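You operate a simulated robot arm through the tools that you are given. There is no shell and no other tool. Be economical: measure what you need, move in short steps, check, and stop when the job is done.

The job below is to be done with a simulated robot arm. You get a single attempt, and the scene is never put back.

## Task
Put the teal brush on the deck of the cart away on the back of the grey cabinet's top. Then stack the core labelled "62" from the cream table on top of the core marked "95". Then put the green mat on the top of the brown bench. Then take the green can from the top shelf of the tall rack and leave it on top of the dusty filter. The order counts. Set down upright: green can.

The check looks at the end state, three seconds after you hand in, the way a careful person would. Anything else that was tipped, shoved, dropped, spilled or broken makes it a failure.

## Robot
A 7-joint arm with a two-finger gripper on a trunk, on a base that drives. Base frame: it is fixed to the floor where the robot stands at the start and does not move with it; the origin is under the middle of the robot, x ahead of it, y to its left, z up; the surface under the hand at the start is at about z = 78. Readings come in cm, degrees, newtons and seconds.
With the tool pointing down near the work surface it reaches from about 10 to 58 cm from the robot's upright axis, wherever it stands. Its first joint turns from -143.0 to 143.0 degrees. Places, roughly: back of the grey cabinet's top (154x22 cm) [-188, 602, 84]; core [50, -200, 75]; dusty filter (6x6x13 cm) [550, 930, 90]; green can [275, 1150, 175]; green mat (19x16x4 cm) [140, -200, 80]; teal brush (16x6x10 cm) [50, 10, 80]; top of the brown bench [-130, -180, 80]. Payload 1.47 kg.
The TCP is the grasp point between the finger pads, 1.6 cm short of the fingertips. In the tool frame z runs along the fingers and y along their closing line. The gripper opens to 8.7 cm. The gripper's body begins 5.5 cm behind the TCP.
Orientation is told as [roll, pitch, yaw] about the base's x, y, z axes, in that order, counted from this pose: with the fingers straight down and closing along the base's y, the tool's x points along the base's -x, its y along +y and its z along -z.

## Interface
- The arm moves only by the tool drive_tool. Its argument "steps" is a list of rows, each an object of numbers (a shift or turn left out is 0, a gripper value left out holds the last): "tx", "ty", "tz": the shift along the tool's x, y, z in cm; "wx", "wy", "wz": the turn, a rotation vector about the tool's x, y, z in degrees. In form: [{"tx": .., "ty": .., "tz": .., "wx": .., "wy": .., "wz": ..}, ...]. A call has 1 to 10 rows; each row is the pose to reach, as a shift and turn from the pose commanded when the call began, along the tool's axes at that moment. "gripper" is the opening, from 0 (shut) to 1 (fully open), set as the call begins (left out, the last holds). A row lasts 0.2 s, in which the tool goes at most 5 cm and 8.6 degrees; a call with a longer step from one row to the next is refused whole, and so is a gripper value outside its range. A pose out of reach is approached as far as the arm can. The call stops where the force on the tool passes 40 N (or 10 N more than at its start, if that is more) or the arm is blocked; 0.2 s more then pass. Each finger travels about 4.5 cm/s and halts on what it meets, pressing with about 28 N; the grip force reading is that of the motor and also rises with nothing between the fingers. The clock runs only during rows and for 0.2 s after the last one: add rows that repeat a pose to give the fingers time. The reply holds the time, the measured pose of the TCP, the force on the tool along the base axes, the opening and the grip force, in the units named above and with some noise, with the torque about the TCP (base axes, N m) and any sound that the robot's microphone picked up.
- Cameras (640 x 400 px; columns grow to the right, rows downward): "scene" is now at [14.37, 0.99, 146.07]; the picture's right is [0.22, -0.98, 0.00], its down [-0.86, -0.19, -0.48] and it looks along [0.46, 0.10, -0.88] (base axes); focal length 257 px, centre (320, 200). "wrist" rides on the gripper at [7.3, 1.2, -8.9] in the tool frame; the picture's right is [-0.16, 0.99, 0.00], its down [-0.72, -0.12, -0.68] and it looks along [-0.67, -0.11, 0.73] (tool axes); focal length 247 px, centre (320, 200). There is no depth. A picture from a camera that has moved, and an enlarged one, comes with that camera's place and axes in the base frame and with its lens. The place of the scene camera against the robot may be out by one fixed shift of up to 1.8 cm in any direction.
- get_image(camera): a new picture of that camera. No time passes.
- slide_trunk(by): slides the trunk up (or, below 0, down) by that many cm; the arm and the scene camera ride with it, the base frame stays. It gives what a move gives, with no picture.
- steer(legs): drives the robot by 1 to 6 legs, each [ahead, left, turn to the left] in cm, cm and degrees, along the robot's own axes; the way and the turn of a leg run together, so that a leg with both is an arc; at most 150 cm and 180 degrees a leg. The arm and the cameras ride along, it lands a little off, and it stops where it bumps. It gives what a move gives.
- turn_head(pan, tilt): turns the head with the scene camera to pan (to the left, within 86 degrees either way) and tilt (down, from -29 to 69), counted from straight ahead of the robot. It gives what a move gives.
- zoom(camera, box): a new picture of the part [left, top, right, bottom] of that camera's present view, enlarged. No time passes.
- hand_in(): hands the job in; it is judged then, once.

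Go step by step. Nothing tells you exact positions but the pictures and the camera data: compare them with the known pose of the tool, close in by small moves and look again before you grip or let go. The budget is 165 turns and 108 pictures, counting those below and the enlarged ones. Unless the task says otherwise, let go and move clear before handing in, and close with one line.

The tools are called after "Call:" by a JSON object that holds its "fn" and its "kwargs". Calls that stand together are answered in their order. drive_tool: Moves the arm, as the interface text tells. Its arguments: {"type":"object","properties":{"steps":{"type":"array"},"gripper":{"type":"number"}},"required":["steps"]} The other tools are called the same way: slide_trunk (by) slides the trunk up or down; steer (legs) drives the base; turn_head (pan, tilt) turns the head that bears the scene camera; get_image (camera) takes a picture; zoom (camera, box) takes an enlarged picture of a part of a camera's view; hand_in () hands the job in.

At the start:

```text
t: 0.0
position: [40.0, 16.5, 102.84]
orientation: [0.0, 0.1, 0.0]
wrist_force: [0.1, -0.3, -0.7]
ft_torque: [-0.02, 0.01, 0.0]
finger_gap: 8.72
grip_force: 0.0
trunk travel left (down, up): [-82.5, 41.5]
robot x, y, heading: [0.45, 0.28, 0.1]
head pan, tilt: [12.7, 61.6]
```

scene: 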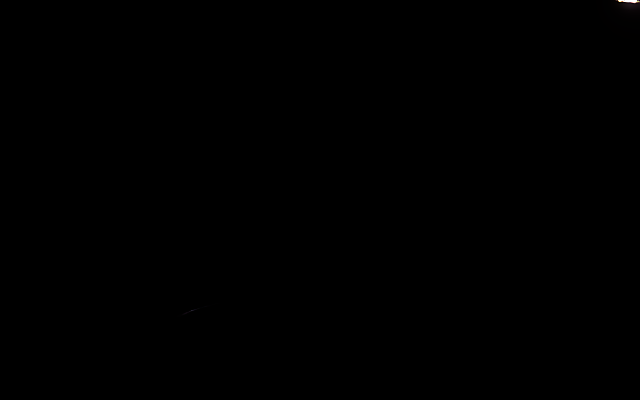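
wrist: 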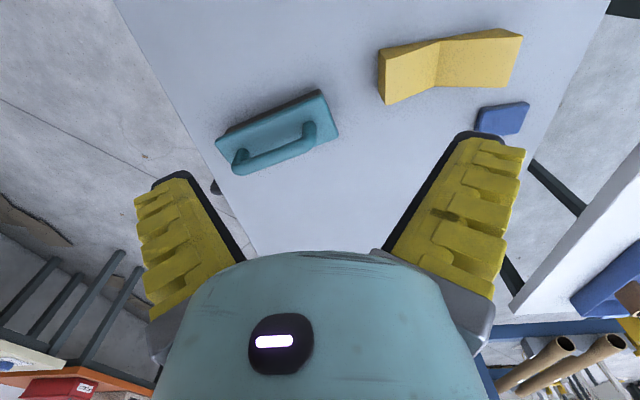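

The wrist view shows the teal brush on the cart deck, around [47, 10]; the scene picture is nearly black. I'll take a new scene picture to see whether that camera works, and enlarge the wrist view of the brush.

Call:
{"fn": "get_image", "kwargs": {"camera": "scene"}}

Call:
{"fn": "zoom", "kwargs": {"camera": "wrist", "box": [180, 60, 380, 190]}}

```text
105 pictures are left
camera scene: at [14.37, 0.99, 146.07], right [0.22, -0.98, 0.0], down [-0.86, -0.19, -0.48], along [0.46, 0.1, -0.88], focal length 257 px, centre (320, 200)
```

scene: 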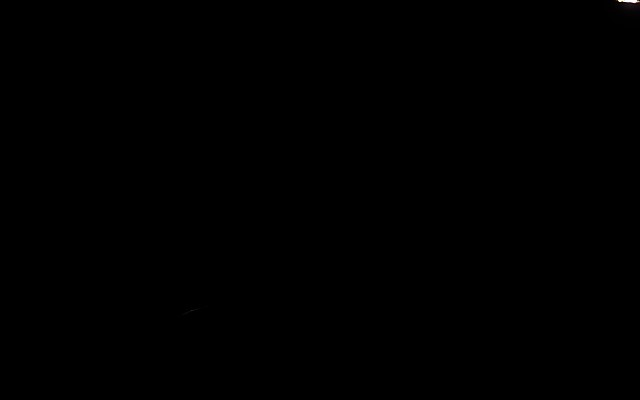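

```text
3.08 times, centred on (280, 125) of wrist
camera zoom: at [32.59, 17.64, 111.8], right [0.16, 0.99, 0.0], down [0.72, -0.12, 0.68], along [0.67, -0.11, -0.73], focal length 760 px, centre (443, 431)
```

zoom: 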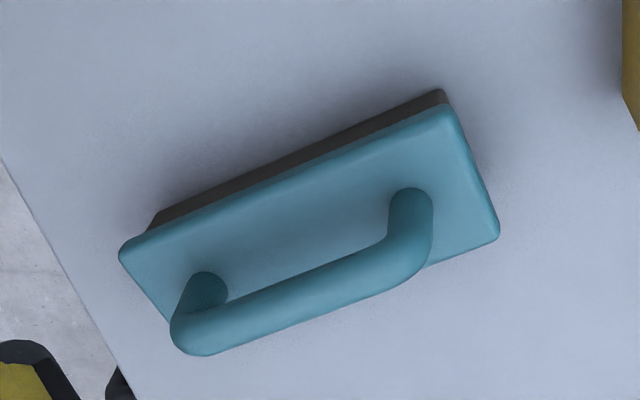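

The scene camera stays dark at this head pose, while the brush with its handle shows clearly in the wrist view. I'll turn the head to see whether the exposure recovers.

Call:
{"fn": "turn_head", "kwargs": {"pan": 0, "tilt": 20}}

Call:
{"fn": "get_image", "kwargs": {"camera": "scene"}}

```text
t: 1.1
position: [40.06, 16.56, 102.98]
orientation: [0.0, 0.0, -0.1]
wrist_force: [0.0, 0.7, -0.4]
ft_torque: [-0.01, 0.01, 0.01]
finger_gap: 8.69
grip_force: 0.1
trunk travel left (down, up): [-82.5, 41.5]
robot x, y, heading: [0.12, -0.09, -0.2]
head pan, tilt: [0.0, 20.0]
```

```text
103 pictures are left
camera scene: at [17.36, -0.43, 152.06], right [0.0, -1.0, 0.0], down [-0.34, 0.0, -0.94], along [0.94, 0.0, -0.34], focal length 257 px, centre (320, 200)
```

scene: 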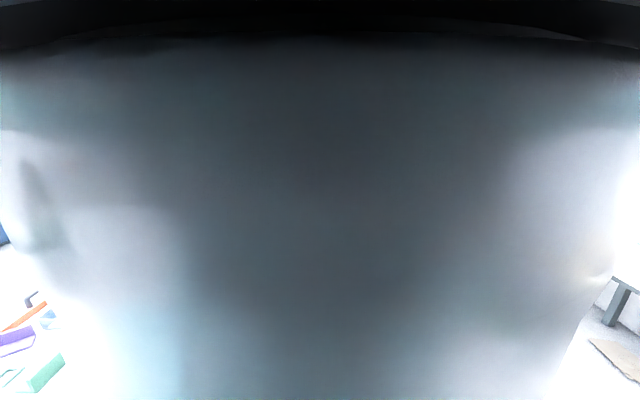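

The dark picture is the robot's own arm blocking the head camera, so I'll rely on the wrist camera. The brush handle runs from about [49, 5] to [46, 14] near z 86. I'll turn the fingers across it and hover above.

Call:
{"fn": "drive_tool", "kwargs": {"steps": [{"tx": -0.8, "ty": -0.8, "tz": 0.5, "wz": 8}, {"tx": -1.6, "ty": -1.6, "tz": 1, "wz": 16}, {"tx": -2.4, "ty": -2.4, "tz": 1.5, "wz": 24}, {"tx": -3.2, "ty": -3.2, "tz": 2, "wz": 32}, {"tx": -4, "ty": -4, "tz": 2.5, "wz": 40}, {"tx": -5, "ty": -5, "tz": 3, "wz": 48}, {"tx": -6, "ty": -6, "tz": 3.5, "wz": 56}, {"tx": -6.8, "ty": -6.6, "tz": 4, "wz": 64}, {"tx": -7.5, "ty": -7, "tz": 4, "wz": 72}, {"tx": -7.5, "ty": -7, "tz": 4, "wz": 72}], "gripper": 1}}

Call:
{"fn": "get_image", "kwargs": {"camera": "wrist"}}

```text
t: 3.3
position: [47.31, 9.45, 98.91]
orientation: [-0.2, 0.0, -72.2]
wrist_force: [-0.4, 0.5, 0.0]
ft_torque: [0.04, 0.03, -0.01]
finger_gap: 8.71
grip_force: 0.1
trunk travel left (down, up): [-82.5, 41.5]
robot x, y, heading: [-0.11, -0.02, -0.1]
head pan, tilt: [0.0, 20.0]
```

```text
102 pictures are left
camera wrist: at [46.21, 16.71, 107.77], right [0.99, 0.15, 0.0], down [0.11, -0.72, 0.68], along [0.1, -0.67, -0.73], focal length 247 px, centre (320, 200)
```

wrist: 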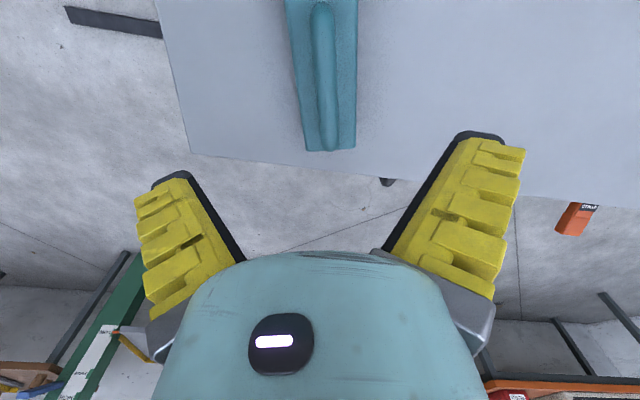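

The handle sits about 0.5 cm right of the tool axis and is turned some 5 degrees further. I'll correct that and go down to about z 89.5 to judge the handle's height.

Call:
{"fn": "drive_tool", "kwargs": {"steps": [{"ty": 0.5, "tz": 2.5, "wz": 5}, {"ty": 0.5, "tz": 5, "wz": 5}, {"ty": 0.5, "tz": 7.5, "wz": 5}, {"ty": 0.5, "tz": 9.5, "wz": 5}, {"ty": 0.5, "tz": 9.5, "wz": 5}]}}

Call:
{"fn": "get_image", "kwargs": {"camera": "wrist"}}

```text
t: 4.5
position: [47.99, 9.74, 89.31]
orientation: [0.0, 0.0, -77.2]
wrist_force: [0.0, -0.3, 0.5]
ft_torque: [-0.01, 0.01, 0.03]
finger_gap: 8.7
grip_force: 0.1
trunk travel left (down, up): [-82.5, 41.5]
robot x, y, heading: [0.23, 0.0, -0.1]
head pan, tilt: [0.0, 20.0]
```

```text
101 pictures are left
camera wrist: at [47.33, 17.0, 98.24], right [1.0, 0.07, 0.0], down [0.05, -0.73, 0.68], along [0.04, -0.68, -0.73], focal length 247 px, centre (320, 200)
```

wrist: 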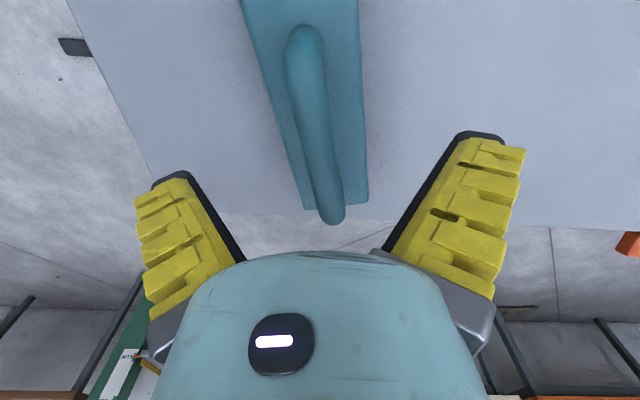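

The handle's axis now lies along the tool, with its middle at about [47.9, 9.8, 86.5]. I'll go down 3 cm and then close.

Call:
{"fn": "drive_tool", "kwargs": {"steps": [{"tz": 1.5}, {"tz": 3.0}, {"tz": 3.0}]}}

Call:
{"fn": "drive_tool", "kwargs": {"steps": [{"tz": 0}, {"tz": 0}, {"tz": 0}, {"tz": 0}, {"tz": 0}, {"tz": 0}], "gripper": 0}}

Call:
{"fn": "drive_tool", "kwargs": {"steps": [{"tz": -2}, {"tz": -5}, {"tz": -9}, {"tz": -13}, {"tz": -13}]}}

Call:
{"fn": "get_image", "kwargs": {"camera": "wrist"}}

```text
t: 5.3
position: [47.83, 9.6, 86.38]
orientation: [-0.2, 0.0, -77.1]
wrist_force: [0.0, -0.4, 1.0]
ft_torque: [0.03, 0.0, 0.02]
finger_gap: 8.71
grip_force: 0.0
trunk travel left (down, up): [-82.5, 41.5]
robot x, y, heading: [-0.13, 0.01, -0.1]
head pan, tilt: [0.0, 20.0]
```

```text
t: 6.7
position: [47.83, 9.67, 86.34]
orientation: [-0.1, 0.0, -76.9]
wrist_force: [0.3, 0.1, 1.8]
ft_torque: [-0.06, 0.26, -0.02]
finger_gap: 0.97
grip_force: 21.0
trunk travel left (down, up): [-82.5, 41.5]
robot x, y, heading: [0.4, 0.15, -0.1]
head pan, tilt: [0.0, 20.0]
```

```text
t: 7.9
position: [47.96, 9.58, 99.33]
orientation: [-0.1, 0.0, -77.1]
wrist_force: [0.5, -1.1, 0.1]
ft_torque: [0.01, -0.01, -0.01]
finger_gap: 0.01
grip_force: 28.0
trunk travel left (down, up): [-82.5, 41.5]
robot x, y, heading: [0.08, -0.22, -0.2]
head pan, tilt: [0.0, 20.0]
```

```text
100 pictures are left
camera wrist: at [47.33, 16.98, 108.26], right [1.0, 0.07, 0.0], down [0.05, -0.73, 0.68], along [0.04, -0.68, -0.73], focal length 247 px, centre (320, 200)
```

wrist: 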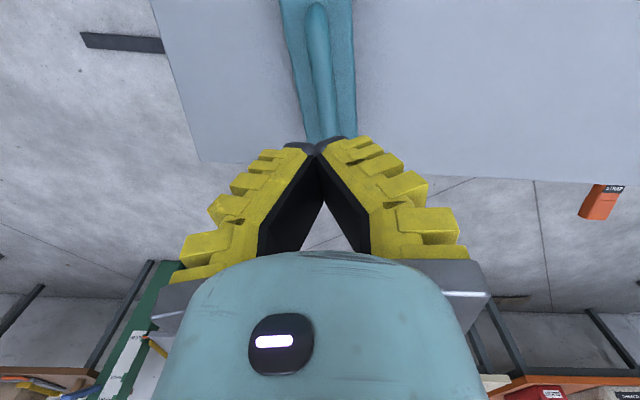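

The fingers pinched only the top of the handle and slipped off; the brush still stands where it was. I'll open, go back down to z 89.3 and look before gripping deeper.

Call:
{"fn": "drive_tool", "kwargs": {"steps": [{"tz": 0}, {"tz": 0}, {"tz": 0}, {"tz": 0}, {"tz": 2.5}, {"tz": 5}, {"tz": 7.5}, {"tz": 10}, {"tz": 10}], "gripper": 1}}

Call:
{"fn": "get_image", "kwargs": {"camera": "wrist"}}

```text
t: 9.9
position: [47.94, 9.6, 89.42]
orientation: [0.0, -0.1, -77.0]
wrist_force: [0.0, -0.6, -0.5]
ft_torque: [-0.02, 0.01, 0.02]
finger_gap: 8.69
grip_force: 0.1
trunk travel left (down, up): [-82.5, 41.5]
robot x, y, heading: [-0.06, -0.31, -0.1]
head pan, tilt: [0.0, 20.0]
```

```text
99 pictures are left
camera wrist: at [47.38, 16.96, 98.24], right [1.0, 0.07, 0.0], down [0.05, -0.73, 0.68], along [0.04, -0.68, -0.73], focal length 247 px, centre (320, 200)
```

wrist: 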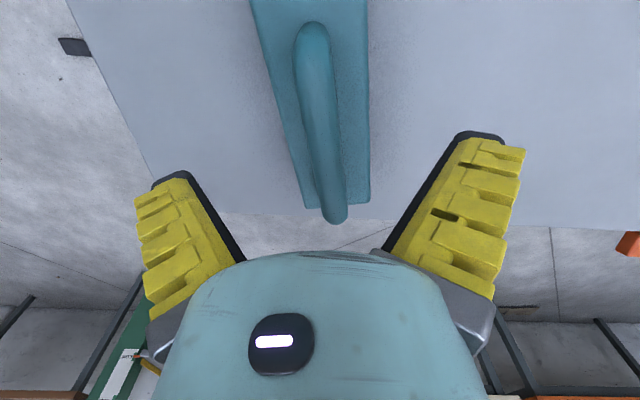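

The brush has not moved noticeably. I'll go down to about z 84.5 and close again.

Call:
{"fn": "drive_tool", "kwargs": {"steps": [{"tz": 2}, {"tz": 4}, {"tz": 4.9}, {"tz": 4.9}]}}

Call:
{"fn": "drive_tool", "kwargs": {"steps": [{"tz": 0}, {"tz": 0}, {"tz": 0}, {"tz": 0}, {"tz": 0}, {"tz": 0}], "gripper": 0}}

```text
t: 10.9
position: [47.89, 9.56, 84.39]
orientation: [-0.1, 0.0, -77.1]
wrist_force: [0.2, 0.2, -0.3]
ft_torque: [-0.01, 0.02, 0.01]
finger_gap: 8.73
grip_force: 0.1
trunk travel left (down, up): [-82.5, 41.5]
robot x, y, heading: [0.07, 0.25, 0.0]
head pan, tilt: [0.0, 20.0]
```

```text
t: 12.3
position: [47.96, 9.68, 84.38]
orientation: [0.0, 0.0, -77.1]
wrist_force: [1.1, -0.1, -0.9]
ft_torque: [0.02, 0.0, 0.0]
finger_gap: 0.0
grip_force: 27.7
trunk travel left (down, up): [-82.5, 41.5]
robot x, y, heading: [-0.07, 0.06, -0.1]
head pan, tilt: [0.0, 20.0]
```

The fingers closed completely, so nothing is between them. I'll look before moving anything.

Call:
{"fn": "get_image", "kwargs": {"camera": "wrist"}}

```text
98 pictures are left
camera wrist: at [47.31, 16.93, 93.36], right [1.0, 0.07, 0.0], down [0.05, -0.73, 0.68], along [0.05, -0.68, -0.73], focal length 247 px, centre (320, 200)
```

wrist: 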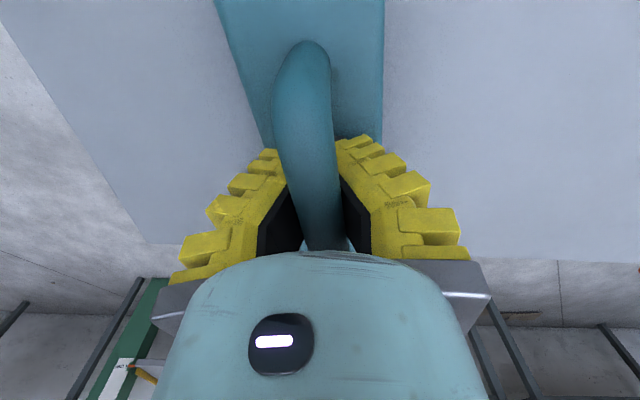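

The fingertips look closed with the handle running through the hollow above them, so the handle may be hooked. I'll raise by 2.5 cm gently and see whether the brush comes along.

Call:
{"fn": "drive_tool", "kwargs": {"steps": [{"tz": -0.6}, {"tz": -1.2}, {"tz": -1.8}, {"tz": -2.5}, {"tz": -2.5}]}}

Call:
{"fn": "get_image", "kwargs": {"camera": "wrist"}}

```text
t: 13.5
position: [47.79, 9.6, 86.9]
orientation: [-0.1, 0.0, -77.0]
wrist_force: [-0.2, -0.3, -0.5]
ft_torque: [0.02, -0.03, 0.0]
finger_gap: 0.6
grip_force: 27.5
trunk travel left (down, up): [-82.5, 41.5]
robot x, y, heading: [0.19, -0.26, -0.1]
head pan, tilt: [0.0, 20.0]
```

```text
97 pictures are left
camera wrist: at [47.31, 16.93, 95.89], right [1.0, 0.07, 0.0], down [0.05, -0.73, 0.68], along [0.04, -0.68, -0.73], focal length 247 px, centre (320, 200)
```

wrist: 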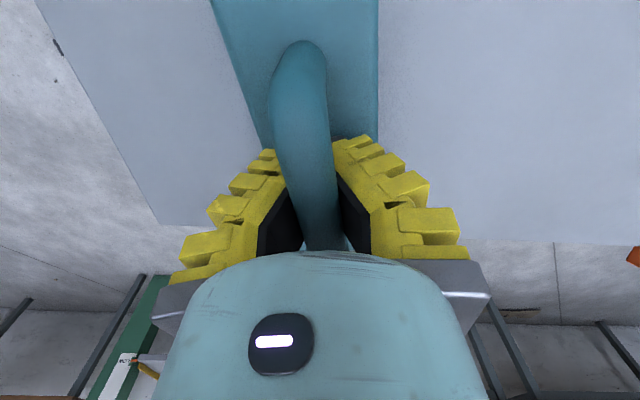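

The brush came along, hooked by its handle above the fingertips (gap 0.6). I'll lift it further and pan the head left to look for the way to the grey cabinet.

Call:
{"fn": "drive_tool", "kwargs": {"steps": [{"tz": -2}, {"tz": -5}, {"tz": -8}, {"tz": -11}, {"tz": -14}, {"tz": -16}, {"tz": -16}]}}

Call:
{"fn": "get_image", "kwargs": {"camera": "wrist"}}

Call:
{"fn": "turn_head", "kwargs": {"pan": 75, "tilt": 20}}

Call:
{"fn": "get_image", "kwargs": {"camera": "scene"}}

```text
t: 15.1
position: [47.93, 9.72, 103.06]
orientation: [-0.2, -0.1, -77.0]
wrist_force: [-0.4, 0.6, -1.6]
ft_torque: [-0.02, 0.03, -0.01]
finger_gap: 0.57
grip_force: 28.2
trunk travel left (down, up): [-82.5, 41.5]
robot x, y, heading: [-0.03, -0.04, -0.3]
head pan, tilt: [0.0, 20.0]
```

```text
96 pictures are left
camera wrist: at [47.35, 16.98, 111.88], right [1.0, 0.07, 0.0], down [0.05, -0.73, 0.68], along [0.05, -0.68, -0.73], focal length 247 px, centre (320, 200)
```

wrist: 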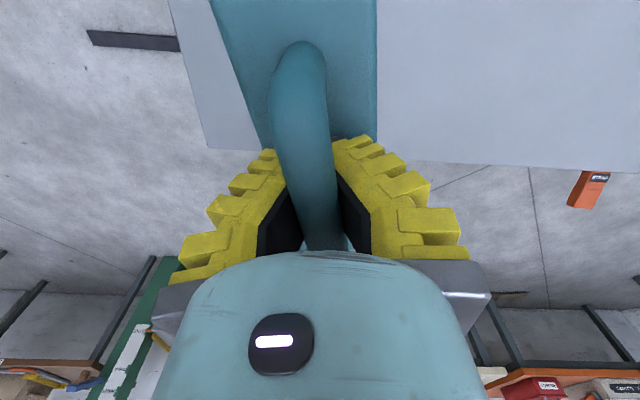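

```text
t: 16.6
position: [47.99, 9.62, 102.89]
orientation: [0.0, 0.0, -77.0]
wrist_force: [0.6, 0.4, -1.2]
ft_torque: [0.0, 0.05, 0.0]
finger_gap: 0.59
grip_force: 27.8
trunk travel left (down, up): [-82.5, 41.5]
robot x, y, heading: [-0.29, -0.09, 0.0]
head pan, tilt: [75.0, 20.0]
```

```text
95 pictures are left
camera scene: at [10.46, 8.56, 152.07], right [0.97, -0.26, 0.0], down [-0.09, -0.33, -0.94], along [0.24, 0.91, -0.34], focal length 257 px, centre (320, 200)
```

scene: 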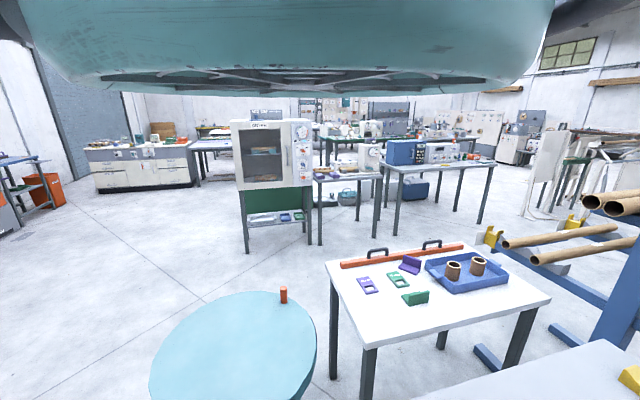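

The brush hangs firmly. In the scene picture the grey cabinet is the drawer unit at left rear; I'll enlarge it and the floor in between.

Call:
{"fn": "zoom", "kwargs": {"camera": "scene", "box": [70, 110, 230, 210]}}

```text
4.00 times, centred on (150, 160) of scene
camera zoom: at [10.46, 8.56, 152.07], right [0.97, -0.26, 0.0], down [-0.09, -0.33, -0.94], along [0.24, 0.91, -0.34], focal length 1027 px, centre (1000, 360)
```

zoom: 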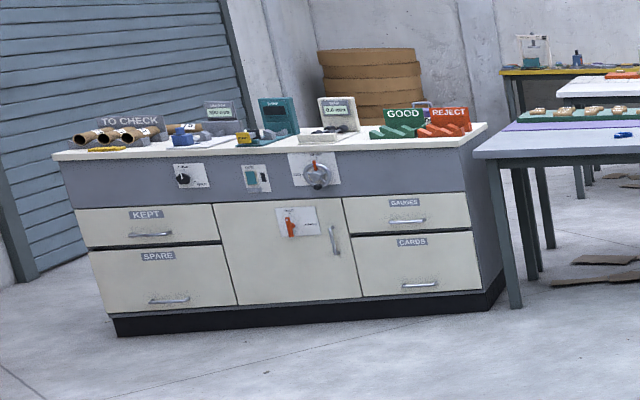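

The cabinet's front edge is near y 540 and its back strip near y 602, so I need to see free space around it. First I'll look at the floor close by on the left, with that round teal top.

Call:
{"fn": "turn_head", "kwargs": {"pan": 86, "tilt": 45}}

Call:
{"fn": "get_image", "kwargs": {"camera": "scene"}}

```text
t: 17.4
position: [48.01, 9.68, 102.91]
orientation: [0.0, 0.0, -77.1]
wrist_force: [-0.6, -0.2, -1.8]
ft_torque: [0.02, 0.02, 0.02]
finger_gap: 0.59
grip_force: 27.3
trunk travel left (down, up): [-82.5, 41.5]
robot x, y, heading: [-0.12, -0.04, 0.2]
head pan, tilt: [85.9, 45.0]
```

```text
93 pictures are left
camera scene: at [8.62, 7.68, 148.21], right [1.0, -0.07, 0.0], down [-0.05, -0.7, -0.71], along [0.05, 0.71, -0.71], focal length 257 px, centre (320, 200)
```

scene: 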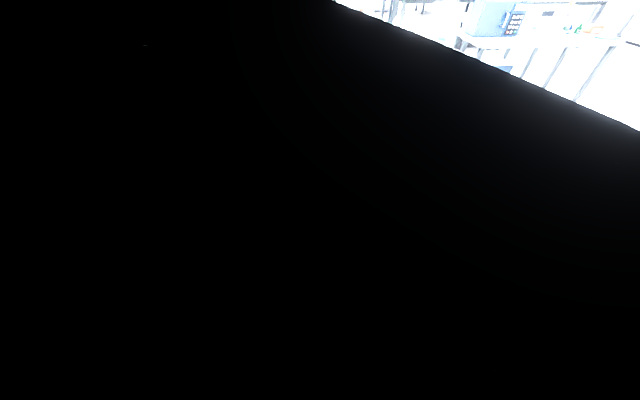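

That view is only the robot's own arm. The way to the left is open floor, so I'll turn left and drive towards the front of the grey cabinet, stopping well short of it.

Call:
{"fn": "steer", "kwargs": {"legs": [[0, 0, 112], [150, 0, 0], [150, 0, 0], [100, 0, 0]]}}

Call:
{"fn": "turn_head", "kwargs": {"pan": 60, "tilt": 10}}

Call:
{"fn": "get_image", "kwargs": {"camera": "scene"}}

Call:
{"fn": "get_image", "kwargs": {"camera": "wrist"}}

```text
t: 41.4
position: [-176.85, 413.71, 102.92]
orientation: [0.0, 0.0, 34.6]
wrist_force: [0.4, 0.4, -1.3]
ft_torque: [-0.04, 0.02, -0.01]
finger_gap: 0.58
grip_force: 28.0
trunk travel left (down, up): [-82.5, 41.5]
robot x, y, heading: [-150.14, 372.94, 111.7]
head pan, tilt: [85.9, 45.0]
```

```text
t: 42.4
position: [-176.99, 413.77, 102.95]
orientation: [-0.2, 0.0, 34.7]
wrist_force: [0.0, -0.7, -2.3]
ft_torque: [0.0, -0.01, -0.02]
finger_gap: 0.6
grip_force: 28.2
trunk travel left (down, up): [-82.5, 41.5]
robot x, y, heading: [-150.27, 372.7, 111.8]
head pan, tilt: [60.0, 10.0]
```

```text
92 pictures are left
camera scene: at [-160.9, 380.19, 153.69], right [0.14, 0.99, 0.0], down [0.17, -0.03, -0.98], along [-0.97, 0.14, -0.17], focal length 257 px, centre (320, 200)
```

scene: 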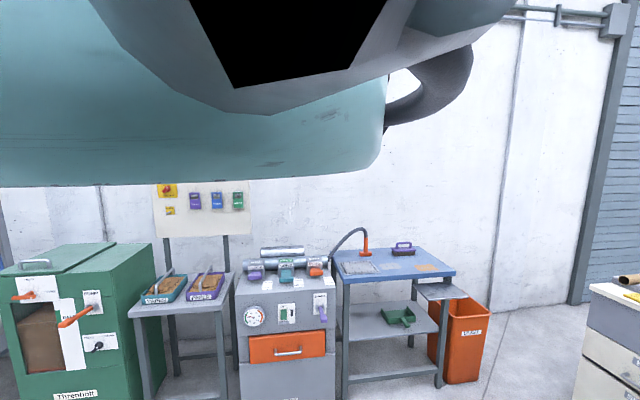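

```text
91 pictures are left
camera wrist: at [-183.64, 410.49, 111.87], right [-0.43, 0.9, 0.0], down [0.66, 0.32, 0.68], along [0.61, 0.29, -0.73], focal length 247 px, centre (320, 200)
```

wrist: 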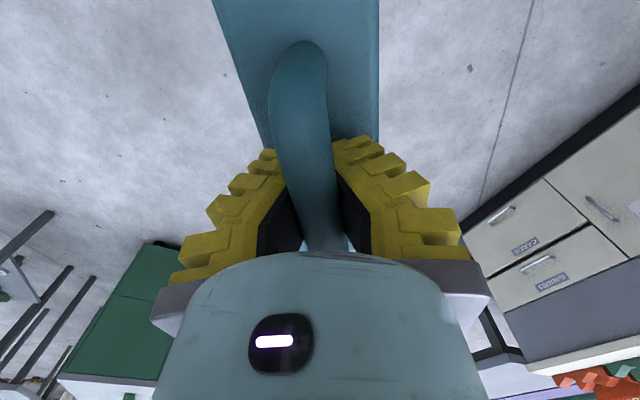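

To the left is a wall with benches, and the cabinet lies ahead behind my own arm. I'll turn the robot left by 65 degrees and look right over its shoulder at the cabinet.

Call:
{"fn": "steer", "kwargs": {"legs": [[0, 0, 65]]}}

Call:
{"fn": "turn_head", "kwargs": {"pan": -75, "tilt": 18}}

Call:
{"fn": "get_image", "kwargs": {"camera": "scene"}}

```text
t: 45.7
position: [-198.73, 366.13, 103.01]
orientation: [-0.1, 0.1, 99.3]
wrist_force: [-0.2, -0.4, -1.6]
ft_torque: [0.01, -0.01, 0.0]
finger_gap: 0.58
grip_force: 27.7
trunk travel left (down, up): [-82.5, 41.5]
robot x, y, heading: [-150.02, 372.66, 176.1]
head pan, tilt: [60.0, 10.0]
```

```text
t: 47.8
position: [-198.58, 366.26, 102.95]
orientation: [0.0, 0.0, 99.3]
wrist_force: [1.0, 0.0, -1.4]
ft_torque: [-0.05, 0.04, 0.0]
finger_gap: 0.59
grip_force: 28.1
trunk travel left (down, up): [-82.5, 41.5]
robot x, y, heading: [-150.29, 372.85, 176.4]
head pan, tilt: [-75.0, 18.0]
```

```text
90 pictures are left
camera scene: at [-161.92, 365.5, 153.15], right [-0.78, 0.62, 0.0], down [0.14, 0.18, -0.97], along [-0.61, -0.76, -0.23], focal length 257 px, centre (320, 200)
```

scene: 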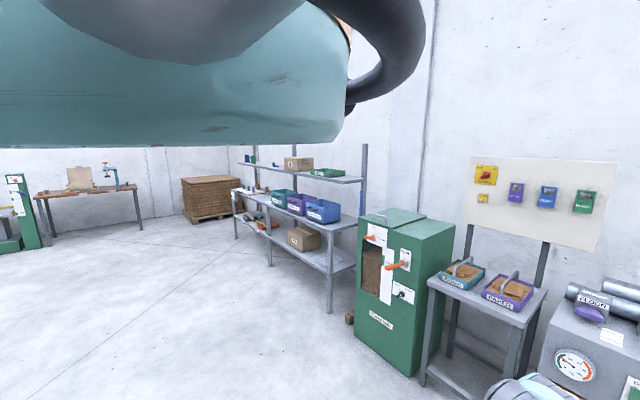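

The picture seems to be from before the head finished turning. I'll take it again.

Call:
{"fn": "get_image", "kwargs": {"camera": "scene"}}

```text
89 pictures are left
camera scene: at [-161.92, 365.5, 153.15], right [-0.78, 0.62, 0.0], down [0.14, 0.18, -0.97], along [-0.61, -0.76, -0.23], focal length 257 px, centre (320, 200)
```

scene: 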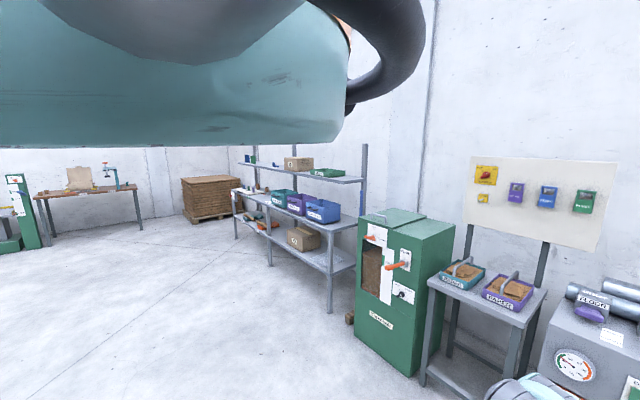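

The head has apparently lagged behind its reading. I'll command it again so that time passes.

Call:
{"fn": "turn_head", "kwargs": {"pan": -70, "tilt": 18}}

Call:
{"fn": "get_image", "kwargs": {"camera": "scene"}}

```text
t: 48.5
position: [-198.64, 366.11, 102.98]
orientation: [0.0, 0.0, 99.3]
wrist_force: [-0.2, 0.1, -1.4]
ft_torque: [-0.03, -0.05, 0.01]
finger_gap: 0.58
grip_force: 28.0
trunk travel left (down, up): [-82.5, 41.5]
robot x, y, heading: [-150.58, 372.66, 176.3]
head pan, tilt: [-70.0, 18.0]
```

```text
88 pictures are left
camera scene: at [-161.92, 365.51, 153.11], right [-0.78, 0.62, 0.0], down [0.15, 0.18, -0.97], along [-0.61, -0.76, -0.24], focal length 257 px, centre (320, 200)
```

scene: 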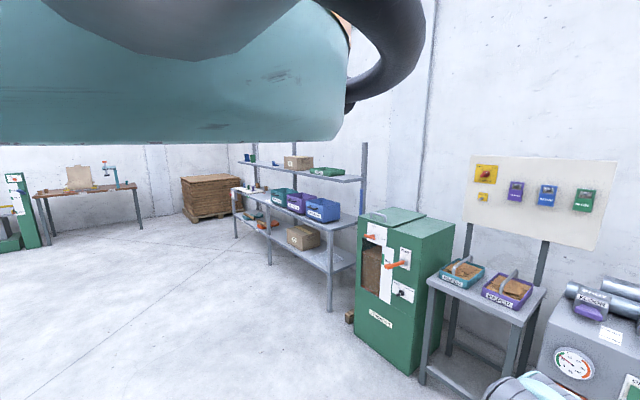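

The head is stuck near pan 55, likely against the upper arm. I'll back it off, tilt it down and then pan right.

Call:
{"fn": "turn_head", "kwargs": {"pan": 75, "tilt": 20}}

Call:
{"fn": "turn_head", "kwargs": {"pan": 0, "tilt": 20}}

Call:
{"fn": "turn_head", "kwargs": {"pan": -70, "tilt": 20}}

Call:
{"fn": "get_image", "kwargs": {"camera": "scene"}}

```text
t: 50.8
position: [-198.62, 366.23, 102.97]
orientation: [-0.2, 0.1, 99.3]
wrist_force: [0.4, 0.0, -2.2]
ft_torque: [0.01, -0.01, -0.02]
finger_gap: 0.6
grip_force: 28.3
trunk travel left (down, up): [-82.5, 41.5]
robot x, y, heading: [-150.33, 372.98, 176.3]
head pan, tilt: [75.0, 20.0]
```

```text
t: 52.3
position: [-198.53, 366.06, 103.11]
orientation: [-0.1, 0.1, 99.3]
wrist_force: [0.8, -0.6, -1.7]
ft_torque: [-0.01, -0.01, 0.01]
finger_gap: 0.61
grip_force: 28.4
trunk travel left (down, up): [-82.5, 41.5]
robot x, y, heading: [-150.18, 372.98, 176.5]
head pan, tilt: [0.0, 20.0]
```

```text
t: 53.7
position: [-198.64, 366.13, 102.96]
orientation: [0.0, 0.0, 99.3]
wrist_force: [-0.4, 0.9, -1.1]
ft_torque: [0.02, 0.01, -0.05]
finger_gap: 0.6
grip_force: 27.8
trunk travel left (down, up): [-82.5, 41.5]
robot x, y, heading: [-150.3, 372.72, 176.6]
head pan, tilt: [-70.0, 20.0]
```

```text
87 pictures are left
camera scene: at [-161.85, 365.48, 152.08], right [-0.79, 0.62, 0.0], down [0.21, 0.27, -0.94], along [-0.58, -0.74, -0.34], focal length 257 px, centre (320, 200)
```

scene: 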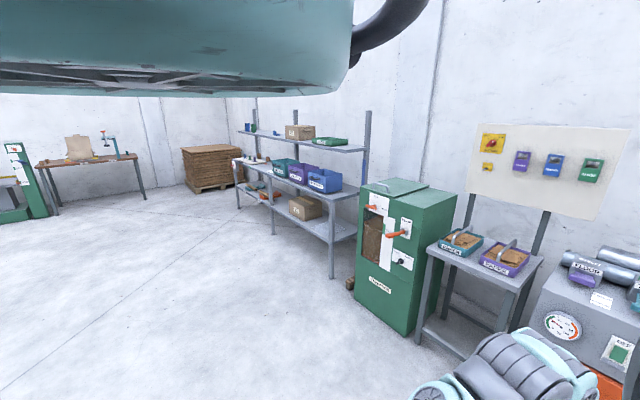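

The head still sticks at pan 55 on its way back. I'll try passing with the tilt steeply down, as it was at the start.

Call:
{"fn": "turn_head", "kwargs": {"pan": 60, "tilt": 62}}

Call:
{"fn": "turn_head", "kwargs": {"pan": -70, "tilt": 62}}

Call:
{"fn": "turn_head", "kwargs": {"pan": -70, "tilt": 18}}

Call:
{"fn": "get_image", "kwargs": {"camera": "scene"}}

```text
t: 55.8
position: [-198.69, 366.15, 102.95]
orientation: [-0.2, 0.0, 99.3]
wrist_force: [0.7, 0.3, -1.7]
ft_torque: [0.02, 0.0, -0.03]
finger_gap: 0.6
grip_force: 28.2
trunk travel left (down, up): [-82.5, 41.5]
robot x, y, heading: [-149.92, 372.68, 176.2]
head pan, tilt: [60.0, 62.0]
```

```text
t: 57.9
position: [-198.65, 366.22, 102.97]
orientation: [-0.1, 0.0, 99.4]
wrist_force: [0.9, 0.6, -1.4]
ft_torque: [0.01, 0.01, 0.01]
finger_gap: 0.6
grip_force: 28.2
trunk travel left (down, up): [-82.5, 41.5]
robot x, y, heading: [-150.24, 372.49, 176.5]
head pan, tilt: [-70.0, 62.0]
```

```text
t: 59.0
position: [-198.65, 366.17, 102.84]
orientation: [-0.1, -0.1, 99.3]
wrist_force: [0.4, 0.4, -2.4]
ft_torque: [-0.01, 0.04, -0.01]
finger_gap: 0.58
grip_force: 28.2
trunk travel left (down, up): [-82.5, 41.5]
robot x, y, heading: [-150.44, 372.83, 176.6]
head pan, tilt: [-70.0, 18.0]
```

```text
86 pictures are left
camera scene: at [-160.13, 367.71, 146.08], right [-0.78, 0.62, 0.0], down [0.55, 0.69, -0.48], along [-0.3, -0.37, -0.88], focal length 257 px, centre (320, 200)
```

scene: 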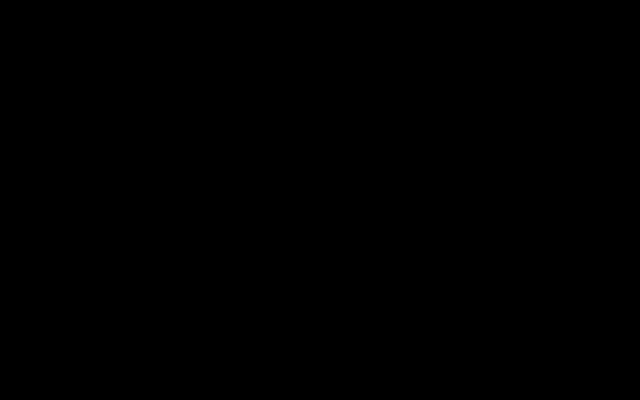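

The head is caught against the arm, so only left views are usable. I'll free it to pan 75 and turn the robot so that the cabinet lies to its left.

Call:
{"fn": "turn_head", "kwargs": {"pan": 75, "tilt": 20}}

Call:
{"fn": "steer", "kwargs": {"legs": [[0, 0, -155]]}}

Call:
{"fn": "get_image", "kwargs": {"camera": "scene"}}

```text
t: 61.3
position: [-198.68, 366.15, 102.92]
orientation: [-0.1, 0.1, 99.2]
wrist_force: [0.9, 0.2, -2.0]
ft_torque: [-0.03, 0.01, -0.01]
finger_gap: 0.59
grip_force: 27.9
trunk travel left (down, up): [-82.5, 41.5]
robot x, y, heading: [-150.15, 372.84, 176.6]
head pan, tilt: [75.0, 20.0]
```

```text
t: 68.0
position: [-109.7, 400.31, 102.95]
orientation: [-0.1, 0.1, -54.1]
wrist_force: [0.2, 0.6, -1.7]
ft_torque: [-0.01, 0.04, -0.01]
finger_gap: 0.62
grip_force: 28.0
trunk travel left (down, up): [-82.5, 41.5]
robot x, y, heading: [-150.38, 372.63, 23.1]
head pan, tilt: [75.0, 20.0]
```

```text
85 pictures are left
camera scene: at [-143.94, 384.3, 152.07], right [0.99, 0.14, 0.0], down [0.05, -0.34, -0.94], along [-0.13, 0.93, -0.34], focal length 257 px, centre (320, 200)
```

scene: 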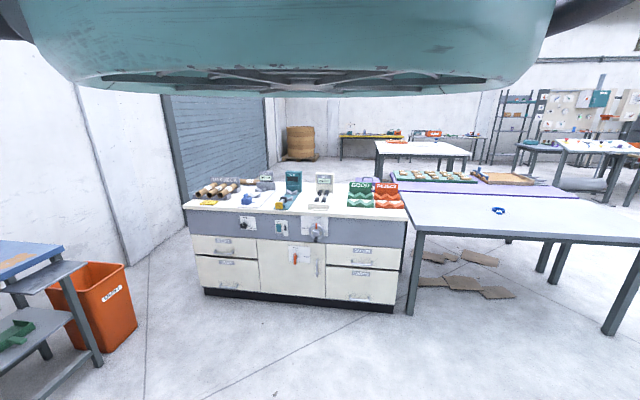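

The cabinet stands free with open floor behind it and a gap of roughly 90 cm on its left towards the shutter. I'll enlarge its top to find the free part of the back strip.

Call:
{"fn": "zoom", "kwargs": {"camera": "scene", "box": [170, 130, 420, 290]}}

```text
2.50 times, centred on (295, 210) of scene
camera zoom: at [-143.94, 384.3, 152.07], right [0.99, 0.14, 0.0], down [0.05, -0.34, -0.94], along [-0.13, 0.93, -0.34], focal length 642 px, centre (382, 175)
```

zoom: 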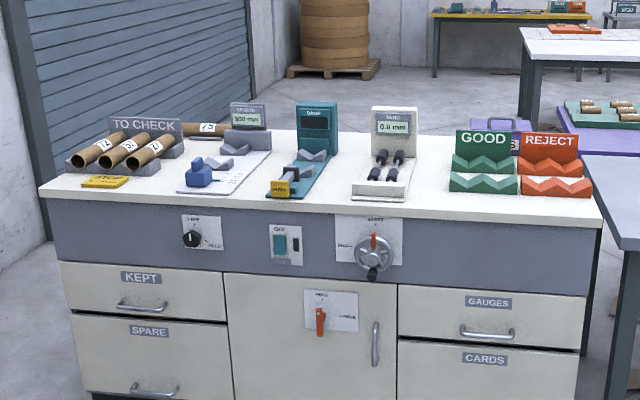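

The back strip seems reachable only from behind: the orange bin blocks the left gap and a long grey table adjoins the cabinet on the right. I'll drive east along the corridor in front of that table to look for a way around.

Call:
{"fn": "steer", "kwargs": {"legs": [[0, 0, -4], [150, 0, 0], [50, 0, 0]]}}

Call:
{"fn": "get_image", "kwargs": {"camera": "scene"}}

```text
t: 78.4
position: [80.43, 461.6, 102.95]
orientation: [0.0, 0.0, -58.3]
wrist_force: [0.0, 0.3, -1.9]
ft_torque: [0.03, 0.01, 0.0]
finger_gap: 0.59
grip_force: 28.4
trunk travel left (down, up): [-82.5, 41.5]
robot x, y, heading: [38.02, 437.2, 18.9]
head pan, tilt: [75.0, 20.0]
```

```text
83 pictures are left
camera scene: at [45.23, 448.12, 152.07], right [1.0, 0.07, 0.0], down [0.02, -0.34, -0.94], along [-0.06, 0.94, -0.34], focal length 257 px, centre (320, 200)
```

scene: 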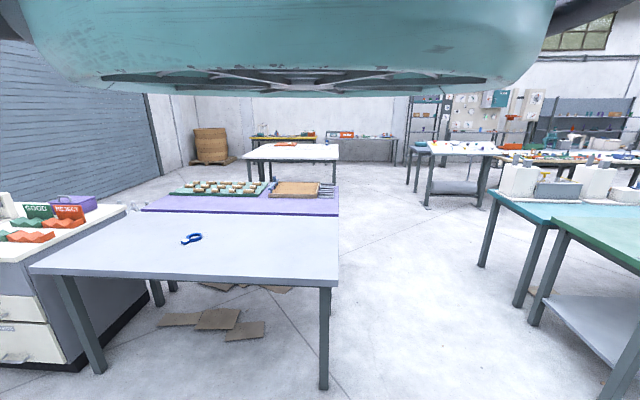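

There is a clear aisle east of the grey table (x about 50 to 190) and another behind the purple one (y about 710 to 900). I'll drive round through them and stop north of the cabinet.

Call:
{"fn": "steer", "kwargs": {"legs": [[0, 0, 28], [113, 0, 0], [0, 0, 43], [150, 0, 0], [125, 0, 0]]}}

Call:
{"fn": "get_image", "kwargs": {"camera": "scene"}}

```text
t: 100.5
position: [107.06, 842.73, 102.88]
orientation: [-0.1, 0.1, 12.8]
wrist_force: [0.3, -0.1, -1.4]
ft_torque: [0.02, 0.03, 0.0]
finger_gap: 0.6
grip_force: 28.1
trunk travel left (down, up): [-82.5, 41.5]
robot x, y, heading: [116.47, 794.86, 89.8]
head pan, tilt: [75.0, 20.0]
```

```text
82 pictures are left
camera scene: at [108.83, 803.71, 152.07], right [0.26, 0.97, 0.0], down [0.33, -0.09, -0.94], along [-0.91, 0.24, -0.34], focal length 257 px, centre (320, 200)
```

scene: 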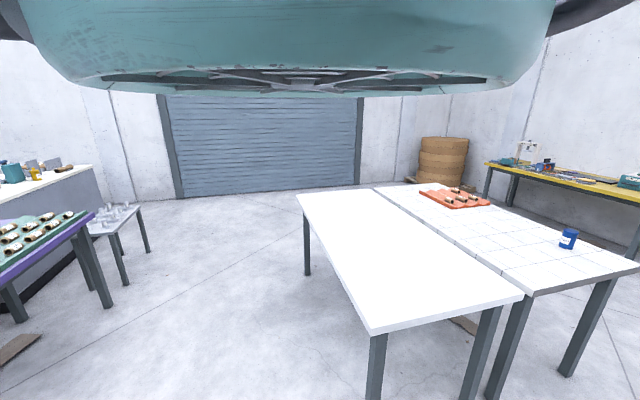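

Behind the cabinet's right half stands a small table with glassware (x about -185 to -125, up to y 685), so I must approach at x near -235. I'll drive west through the corridor at y 765 and look left at the cabinet's back.

Call:
{"fn": "steer", "kwargs": {"legs": [[0, 0, 90], [120, 30, 0], [150, 0, 0], [75, 0, 0]]}}

Call:
{"fn": "get_image", "kwargs": {"camera": "scene"}}

```text
t: 121.2
position: [-277.07, 760.06, 102.89]
orientation: [0.0, 0.0, 102.5]
wrist_force: [-0.4, -0.2, -1.3]
ft_torque: [-0.02, 0.0, 0.01]
finger_gap: 0.59
grip_force: 27.9
trunk travel left (down, up): [-82.5, 41.5]
robot x, y, heading: [-229.29, 769.59, 179.5]
head pan, tilt: [75.0, 20.0]
```

```text
81 pictures are left
camera scene: at [-237.55, 759.98, 152.07], right [-0.96, 0.27, 0.0], down [0.09, 0.33, -0.94], along [-0.25, -0.91, -0.34], focal length 257 px, centre (320, 200)
```

scene: 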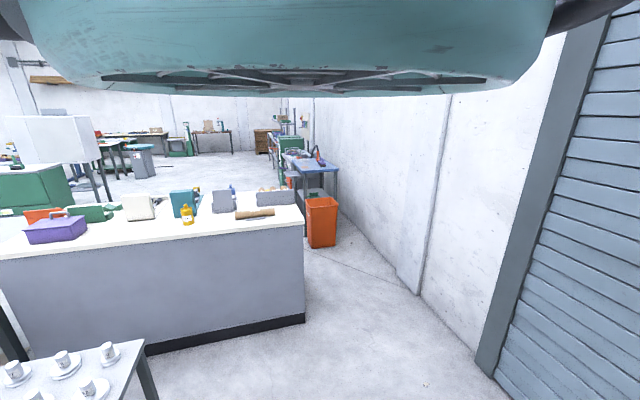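

Call:
{"fn": "zoom", "kwargs": {"camera": "scene", "box": [0, 160, 320, 360]}}

```text
2.00 times, centred on (160, 260) of scene
camera zoom: at [-237.55, 759.98, 152.07], right [-0.96, 0.27, 0.0], down [0.09, 0.33, -0.94], along [-0.25, -0.91, -0.34], focal length 514 px, centre (640, 80)
```

zoom: 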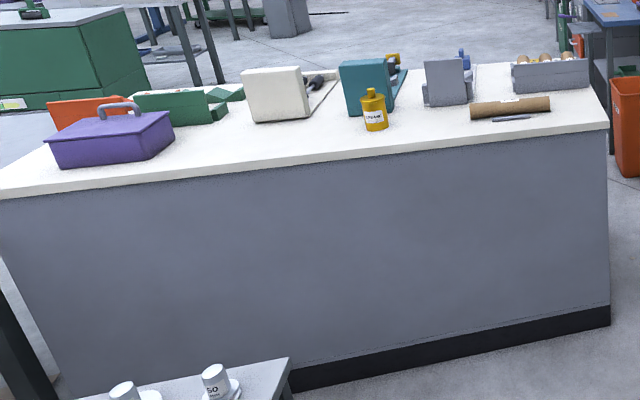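

The back strip is free between the loose core (ends near x -225) and the yellow bottle (near x -197), and I can reach that from x -235 without nearing the cups. I'll turn to face the cabinet and approach to y 670, keeping the brush high.

Call:
{"fn": "steer", "kwargs": {"legs": [[0, 0, 90], [50, -6, 0], [50, 0, 0]]}}

Call:
{"fn": "get_image", "kwargs": {"camera": "wrist"}}

Call:
{"fn": "get_image", "kwargs": {"camera": "scene"}}

```text
t: 130.6
position: [-226.02, 621.33, 102.98]
orientation: [0.0, 0.1, -167.0]
wrist_force: [0.4, -0.5, -1.7]
ft_torque: [0.01, 0.02, -0.01]
finger_gap: 0.57
grip_force: 27.8
trunk travel left (down, up): [-82.5, 41.5]
robot x, y, heading: [-235.66, 669.25, -90.1]
head pan, tilt: [75.0, 20.0]
```

```text
79 pictures are left
camera wrist: at [-218.68, 621.61, 111.85], right [0.07, -1.0, 0.0], down [-0.73, -0.05, 0.68], along [-0.68, -0.04, -0.73], focal length 247 px, centre (320, 200)
```

wrist: 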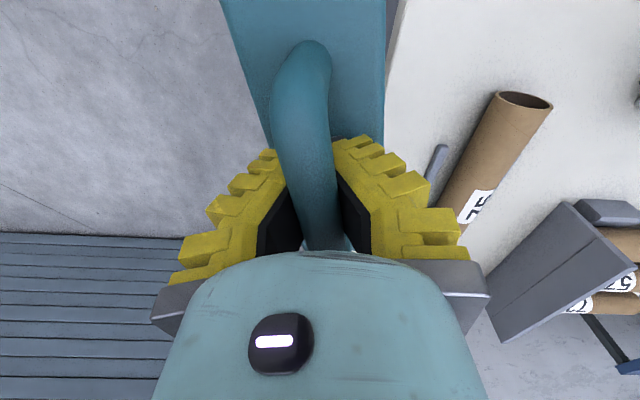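

```text
78 pictures are left
camera scene: at [-225.59, 659.3, 152.07], right [-0.26, -0.97, 0.0], down [-0.33, 0.09, -0.94], along [0.91, -0.24, -0.34], focal length 257 px, centre (320, 200)
```

scene: 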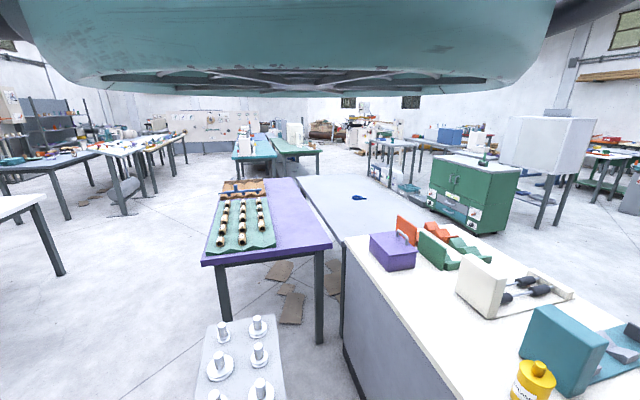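

The target spot is about [-212, 603], well clear of the core (east end near x -227) and the bottle (x -197). I'll move the tool 14 cm east and turn the brush so that its length points along y, while still short of the cabinet.

Call:
{"fn": "drive_tool", "kwargs": {"steps": [{"tx": 1.4, "ty": 0.3, "wz": -7.7}, {"tx": 2.7, "ty": 0.6, "wz": -15.4}, {"tx": 4.1, "ty": 0.9, "wz": -23.1}, {"tx": 5.4, "ty": 1.3, "wz": -30.8}, {"tx": 6.8, "ty": 1.6, "wz": -38.5}, {"tx": 8.2, "ty": 1.9, "wz": -46.2}, {"tx": 9.5, "ty": 2.2, "wz": -53.9}, {"tx": 10.9, "ty": 2.5, "wz": -61.6}, {"tx": 12.2, "ty": 2.8, "wz": -69.3}, {"tx": 13.6, "ty": 3.15, "wz": -77}]}}

Call:
{"fn": "steer", "kwargs": {"legs": [[17, 0, 0]]}}

Call:
{"fn": "get_image", "kwargs": {"camera": "wrist"}}

```text
t: 132.8
position: [-211.95, 621.05, 102.98]
orientation: [-0.1, 0.1, -89.8]
wrist_force: [0.1, 0.7, -1.9]
ft_torque: [0.02, 0.0, -0.01]
finger_gap: 0.6
grip_force: 27.9
trunk travel left (down, up): [-82.5, 41.5]
robot x, y, heading: [-235.43, 668.99, -89.9]
head pan, tilt: [75.0, 20.0]
```

```text
t: 134.2
position: [-212.07, 604.06, 102.95]
orientation: [0.1, 0.1, -90.1]
wrist_force: [0.1, -0.7, -2.0]
ft_torque: [0.0, -0.02, 0.02]
finger_gap: 0.61
grip_force: 28.3
trunk travel left (down, up): [-82.5, 41.5]
robot x, y, heading: [-235.53, 651.86, -90.3]
head pan, tilt: [75.0, 20.0]
```

```text
77 pictures are left
camera wrist: at [-210.94, 611.23, 111.87], right [0.99, -0.16, 0.0], down [-0.12, -0.72, 0.68], along [-0.11, -0.67, -0.73], focal length 247 px, centre (320, 200)
```

wrist: 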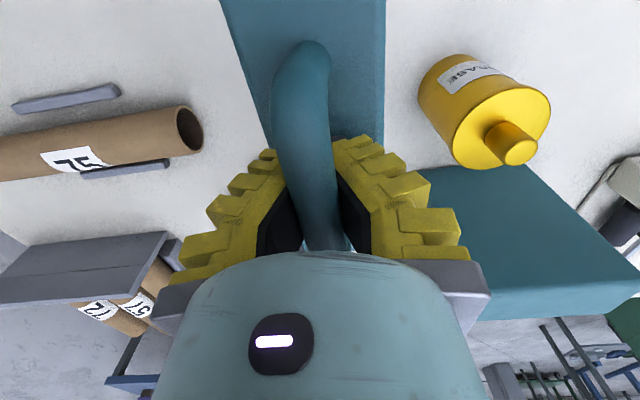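

The gap between core end (x -226) and bottle (edge near x -202) is centred at x -214. I'll shift 1.5 cm west, go down to about z 93.5 and check.

Call:
{"fn": "drive_tool", "kwargs": {"steps": [{"tx": -0.6, "ty": -0.8, "tz": 1}, {"tx": -1.3, "ty": -1.6, "tz": 3}, {"tx": -1.3, "ty": -1.6, "tz": 5}, {"tx": -1.3, "ty": -1.6, "tz": 7}, {"tx": -1.3, "ty": -1.6, "tz": 8.5}, {"tx": -1.3, "ty": -1.6, "tz": 9.5}, {"tx": -1.3, "ty": -1.6, "tz": 9.5}]}}

Call:
{"fn": "get_image", "kwargs": {"camera": "wrist"}}

```text
t: 135.8
position: [-213.62, 602.73, 93.34]
orientation: [0.0, 0.1, -90.2]
wrist_force: [-0.5, -0.3, -1.3]
ft_torque: [0.02, -0.01, -0.01]
finger_gap: 0.62
grip_force: 27.5
trunk travel left (down, up): [-82.5, 41.5]
robot x, y, heading: [-235.71, 652.18, -90.2]
head pan, tilt: [75.0, 20.0]
```

```text
76 pictures are left
camera wrist: at [-212.53, 610.0, 102.36], right [0.99, -0.16, 0.0], down [-0.12, -0.72, 0.68], along [-0.11, -0.67, -0.73], focal length 247 px, centre (320, 200)
```

wrist: 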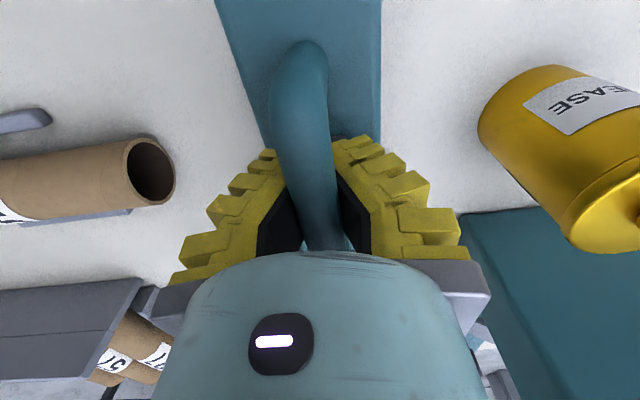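

Clear on both sides. I'll lower in small steps until the brush rests.

Call:
{"fn": "drive_tool", "kwargs": {"steps": [{"tz": 0.5}, {"tz": 0.9}, {"tz": 1.3}, {"tz": 1.6}, {"tz": 1.6}]}}

Call:
{"fn": "drive_tool", "kwargs": {"steps": [{"tz": 0.3}, {"tz": 0.6}, {"tz": 0.6}]}}

Call:
{"fn": "get_image", "kwargs": {"camera": "wrist"}}

```text
t: 137.0
position: [-213.71, 602.78, 91.87]
orientation: [0.0, 0.1, -90.2]
wrist_force: [0.7, -0.4, -2.0]
ft_torque: [0.0, 0.02, -0.02]
finger_gap: 0.6
grip_force: 27.6
trunk travel left (down, up): [-82.5, 41.5]
robot x, y, heading: [-235.33, 652.06, -89.9]
head pan, tilt: [75.0, 20.0]
```

```text
t: 137.8
position: [-213.69, 602.7, 91.36]
orientation: [0.0, 0.0, -90.1]
wrist_force: [0.7, 0.5, 0.5]
ft_torque: [-0.02, 0.03, 0.0]
finger_gap: 0.0
grip_force: 27.6
trunk travel left (down, up): [-82.5, 41.5]
robot x, y, heading: [-235.77, 651.96, -90.1]
head pan, tilt: [75.0, 20.0]
```

```text
75 pictures are left
camera wrist: at [-212.54, 609.9, 100.21], right [0.99, -0.16, 0.0], down [-0.12, -0.72, 0.68], along [-0.11, -0.67, -0.73], focal length 247 px, centre (320, 200)
```

wrist: 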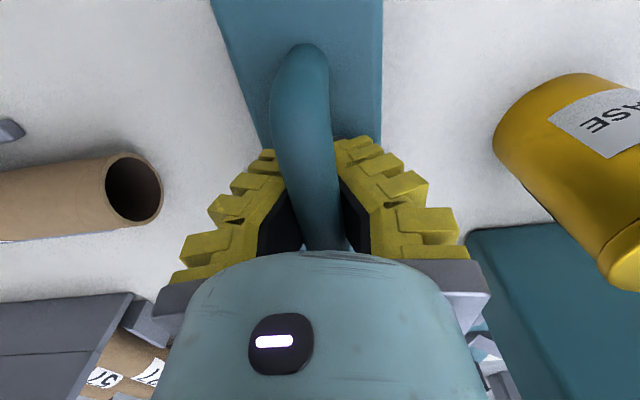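

The gap reading fell to 0, so the brush now stands on the cabinet top. I'll open and lift clear.

Call:
{"fn": "drive_tool", "kwargs": {"steps": [{"tz": 0}, {"tz": 0}, {"tz": 0}, {"tz": 0}, {"tz": 0}, {"tz": 0}], "gripper": 1}}

Call:
{"fn": "drive_tool", "kwargs": {"steps": [{"tz": -2}, {"tz": -5}, {"tz": -9}, {"tz": -13}, {"tz": -16}, {"tz": -16}]}}

Call:
{"fn": "get_image", "kwargs": {"camera": "wrist"}}

```text
t: 139.2
position: [-213.67, 602.69, 91.33]
orientation: [0.0, 0.1, -90.1]
wrist_force: [-0.7, 0.6, 0.4]
ft_torque: [0.01, 0.0, 0.0]
finger_gap: 8.7
grip_force: 0.1
trunk travel left (down, up): [-82.5, 41.5]
robot x, y, heading: [-235.7, 652.13, -90.2]
head pan, tilt: [75.0, 20.0]
```

```text
t: 140.6
position: [-213.63, 602.66, 107.35]
orientation: [0.0, 0.1, -90.2]
wrist_force: [0.7, -0.2, -0.7]
ft_torque: [0.03, 0.02, 0.03]
finger_gap: 8.73
grip_force: 0.0
trunk travel left (down, up): [-82.5, 41.5]
robot x, y, heading: [-235.62, 652.07, -90.1]
head pan, tilt: [75.0, 20.0]
```

```text
74 pictures are left
camera wrist: at [-212.56, 609.9, 116.24], right [0.99, -0.16, 0.0], down [-0.12, -0.72, 0.68], along [-0.11, -0.67, -0.73], focal length 247 px, centre (320, 200)
```

wrist: 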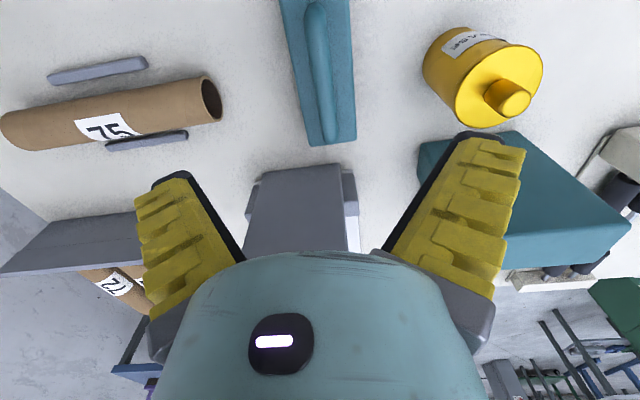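

The brush stands on the back strip, clear of its neighbours. Next comes the core job near [50, -200]; I'll retrace the same aisles.

Call:
{"fn": "steer", "kwargs": {"legs": [[-118, 0, 0], [0, 0, 90], [150, 0, 0], [150, 0, 0], [52, 0, 0], [0, 0, -90]]}}

Call:
{"fn": "steer", "kwargs": {"legs": [[150, 0, 0], [130, 0, 0]]}}

Call:
{"fn": "get_image", "kwargs": {"camera": "scene"}}

```text
t: 170.9
position: [137.23, 719.22, 107.27]
orientation: [0.0, 0.1, -90.3]
wrist_force: [-0.4, -0.5, -0.3]
ft_torque: [0.03, -0.02, -0.01]
finger_gap: 8.69
grip_force: 0.1
trunk travel left (down, up): [-82.5, 41.5]
robot x, y, heading: [115.53, 769.05, -90.2]
head pan, tilt: [75.0, 20.0]
```

```text
t: 184.5
position: [137.11, 438.24, 107.4]
orientation: [0.0, 0.2, -90.3]
wrist_force: [1.1, 0.1, 0.0]
ft_torque: [0.0, -0.01, -0.01]
finger_gap: 8.72
grip_force: 0.1
trunk travel left (down, up): [-82.5, 41.5]
robot x, y, heading: [115.25, 487.66, -90.0]
head pan, tilt: [75.0, 20.0]
```

```text
73 pictures are left
camera scene: at [125.24, 477.74, 152.07], right [-0.26, -0.96, 0.0], down [-0.33, 0.09, -0.94], along [0.91, -0.25, -0.34], focal length 257 px, centre (320, 200)
```

scene: 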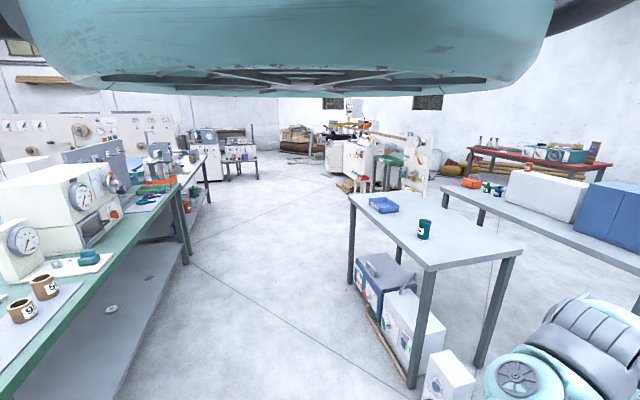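

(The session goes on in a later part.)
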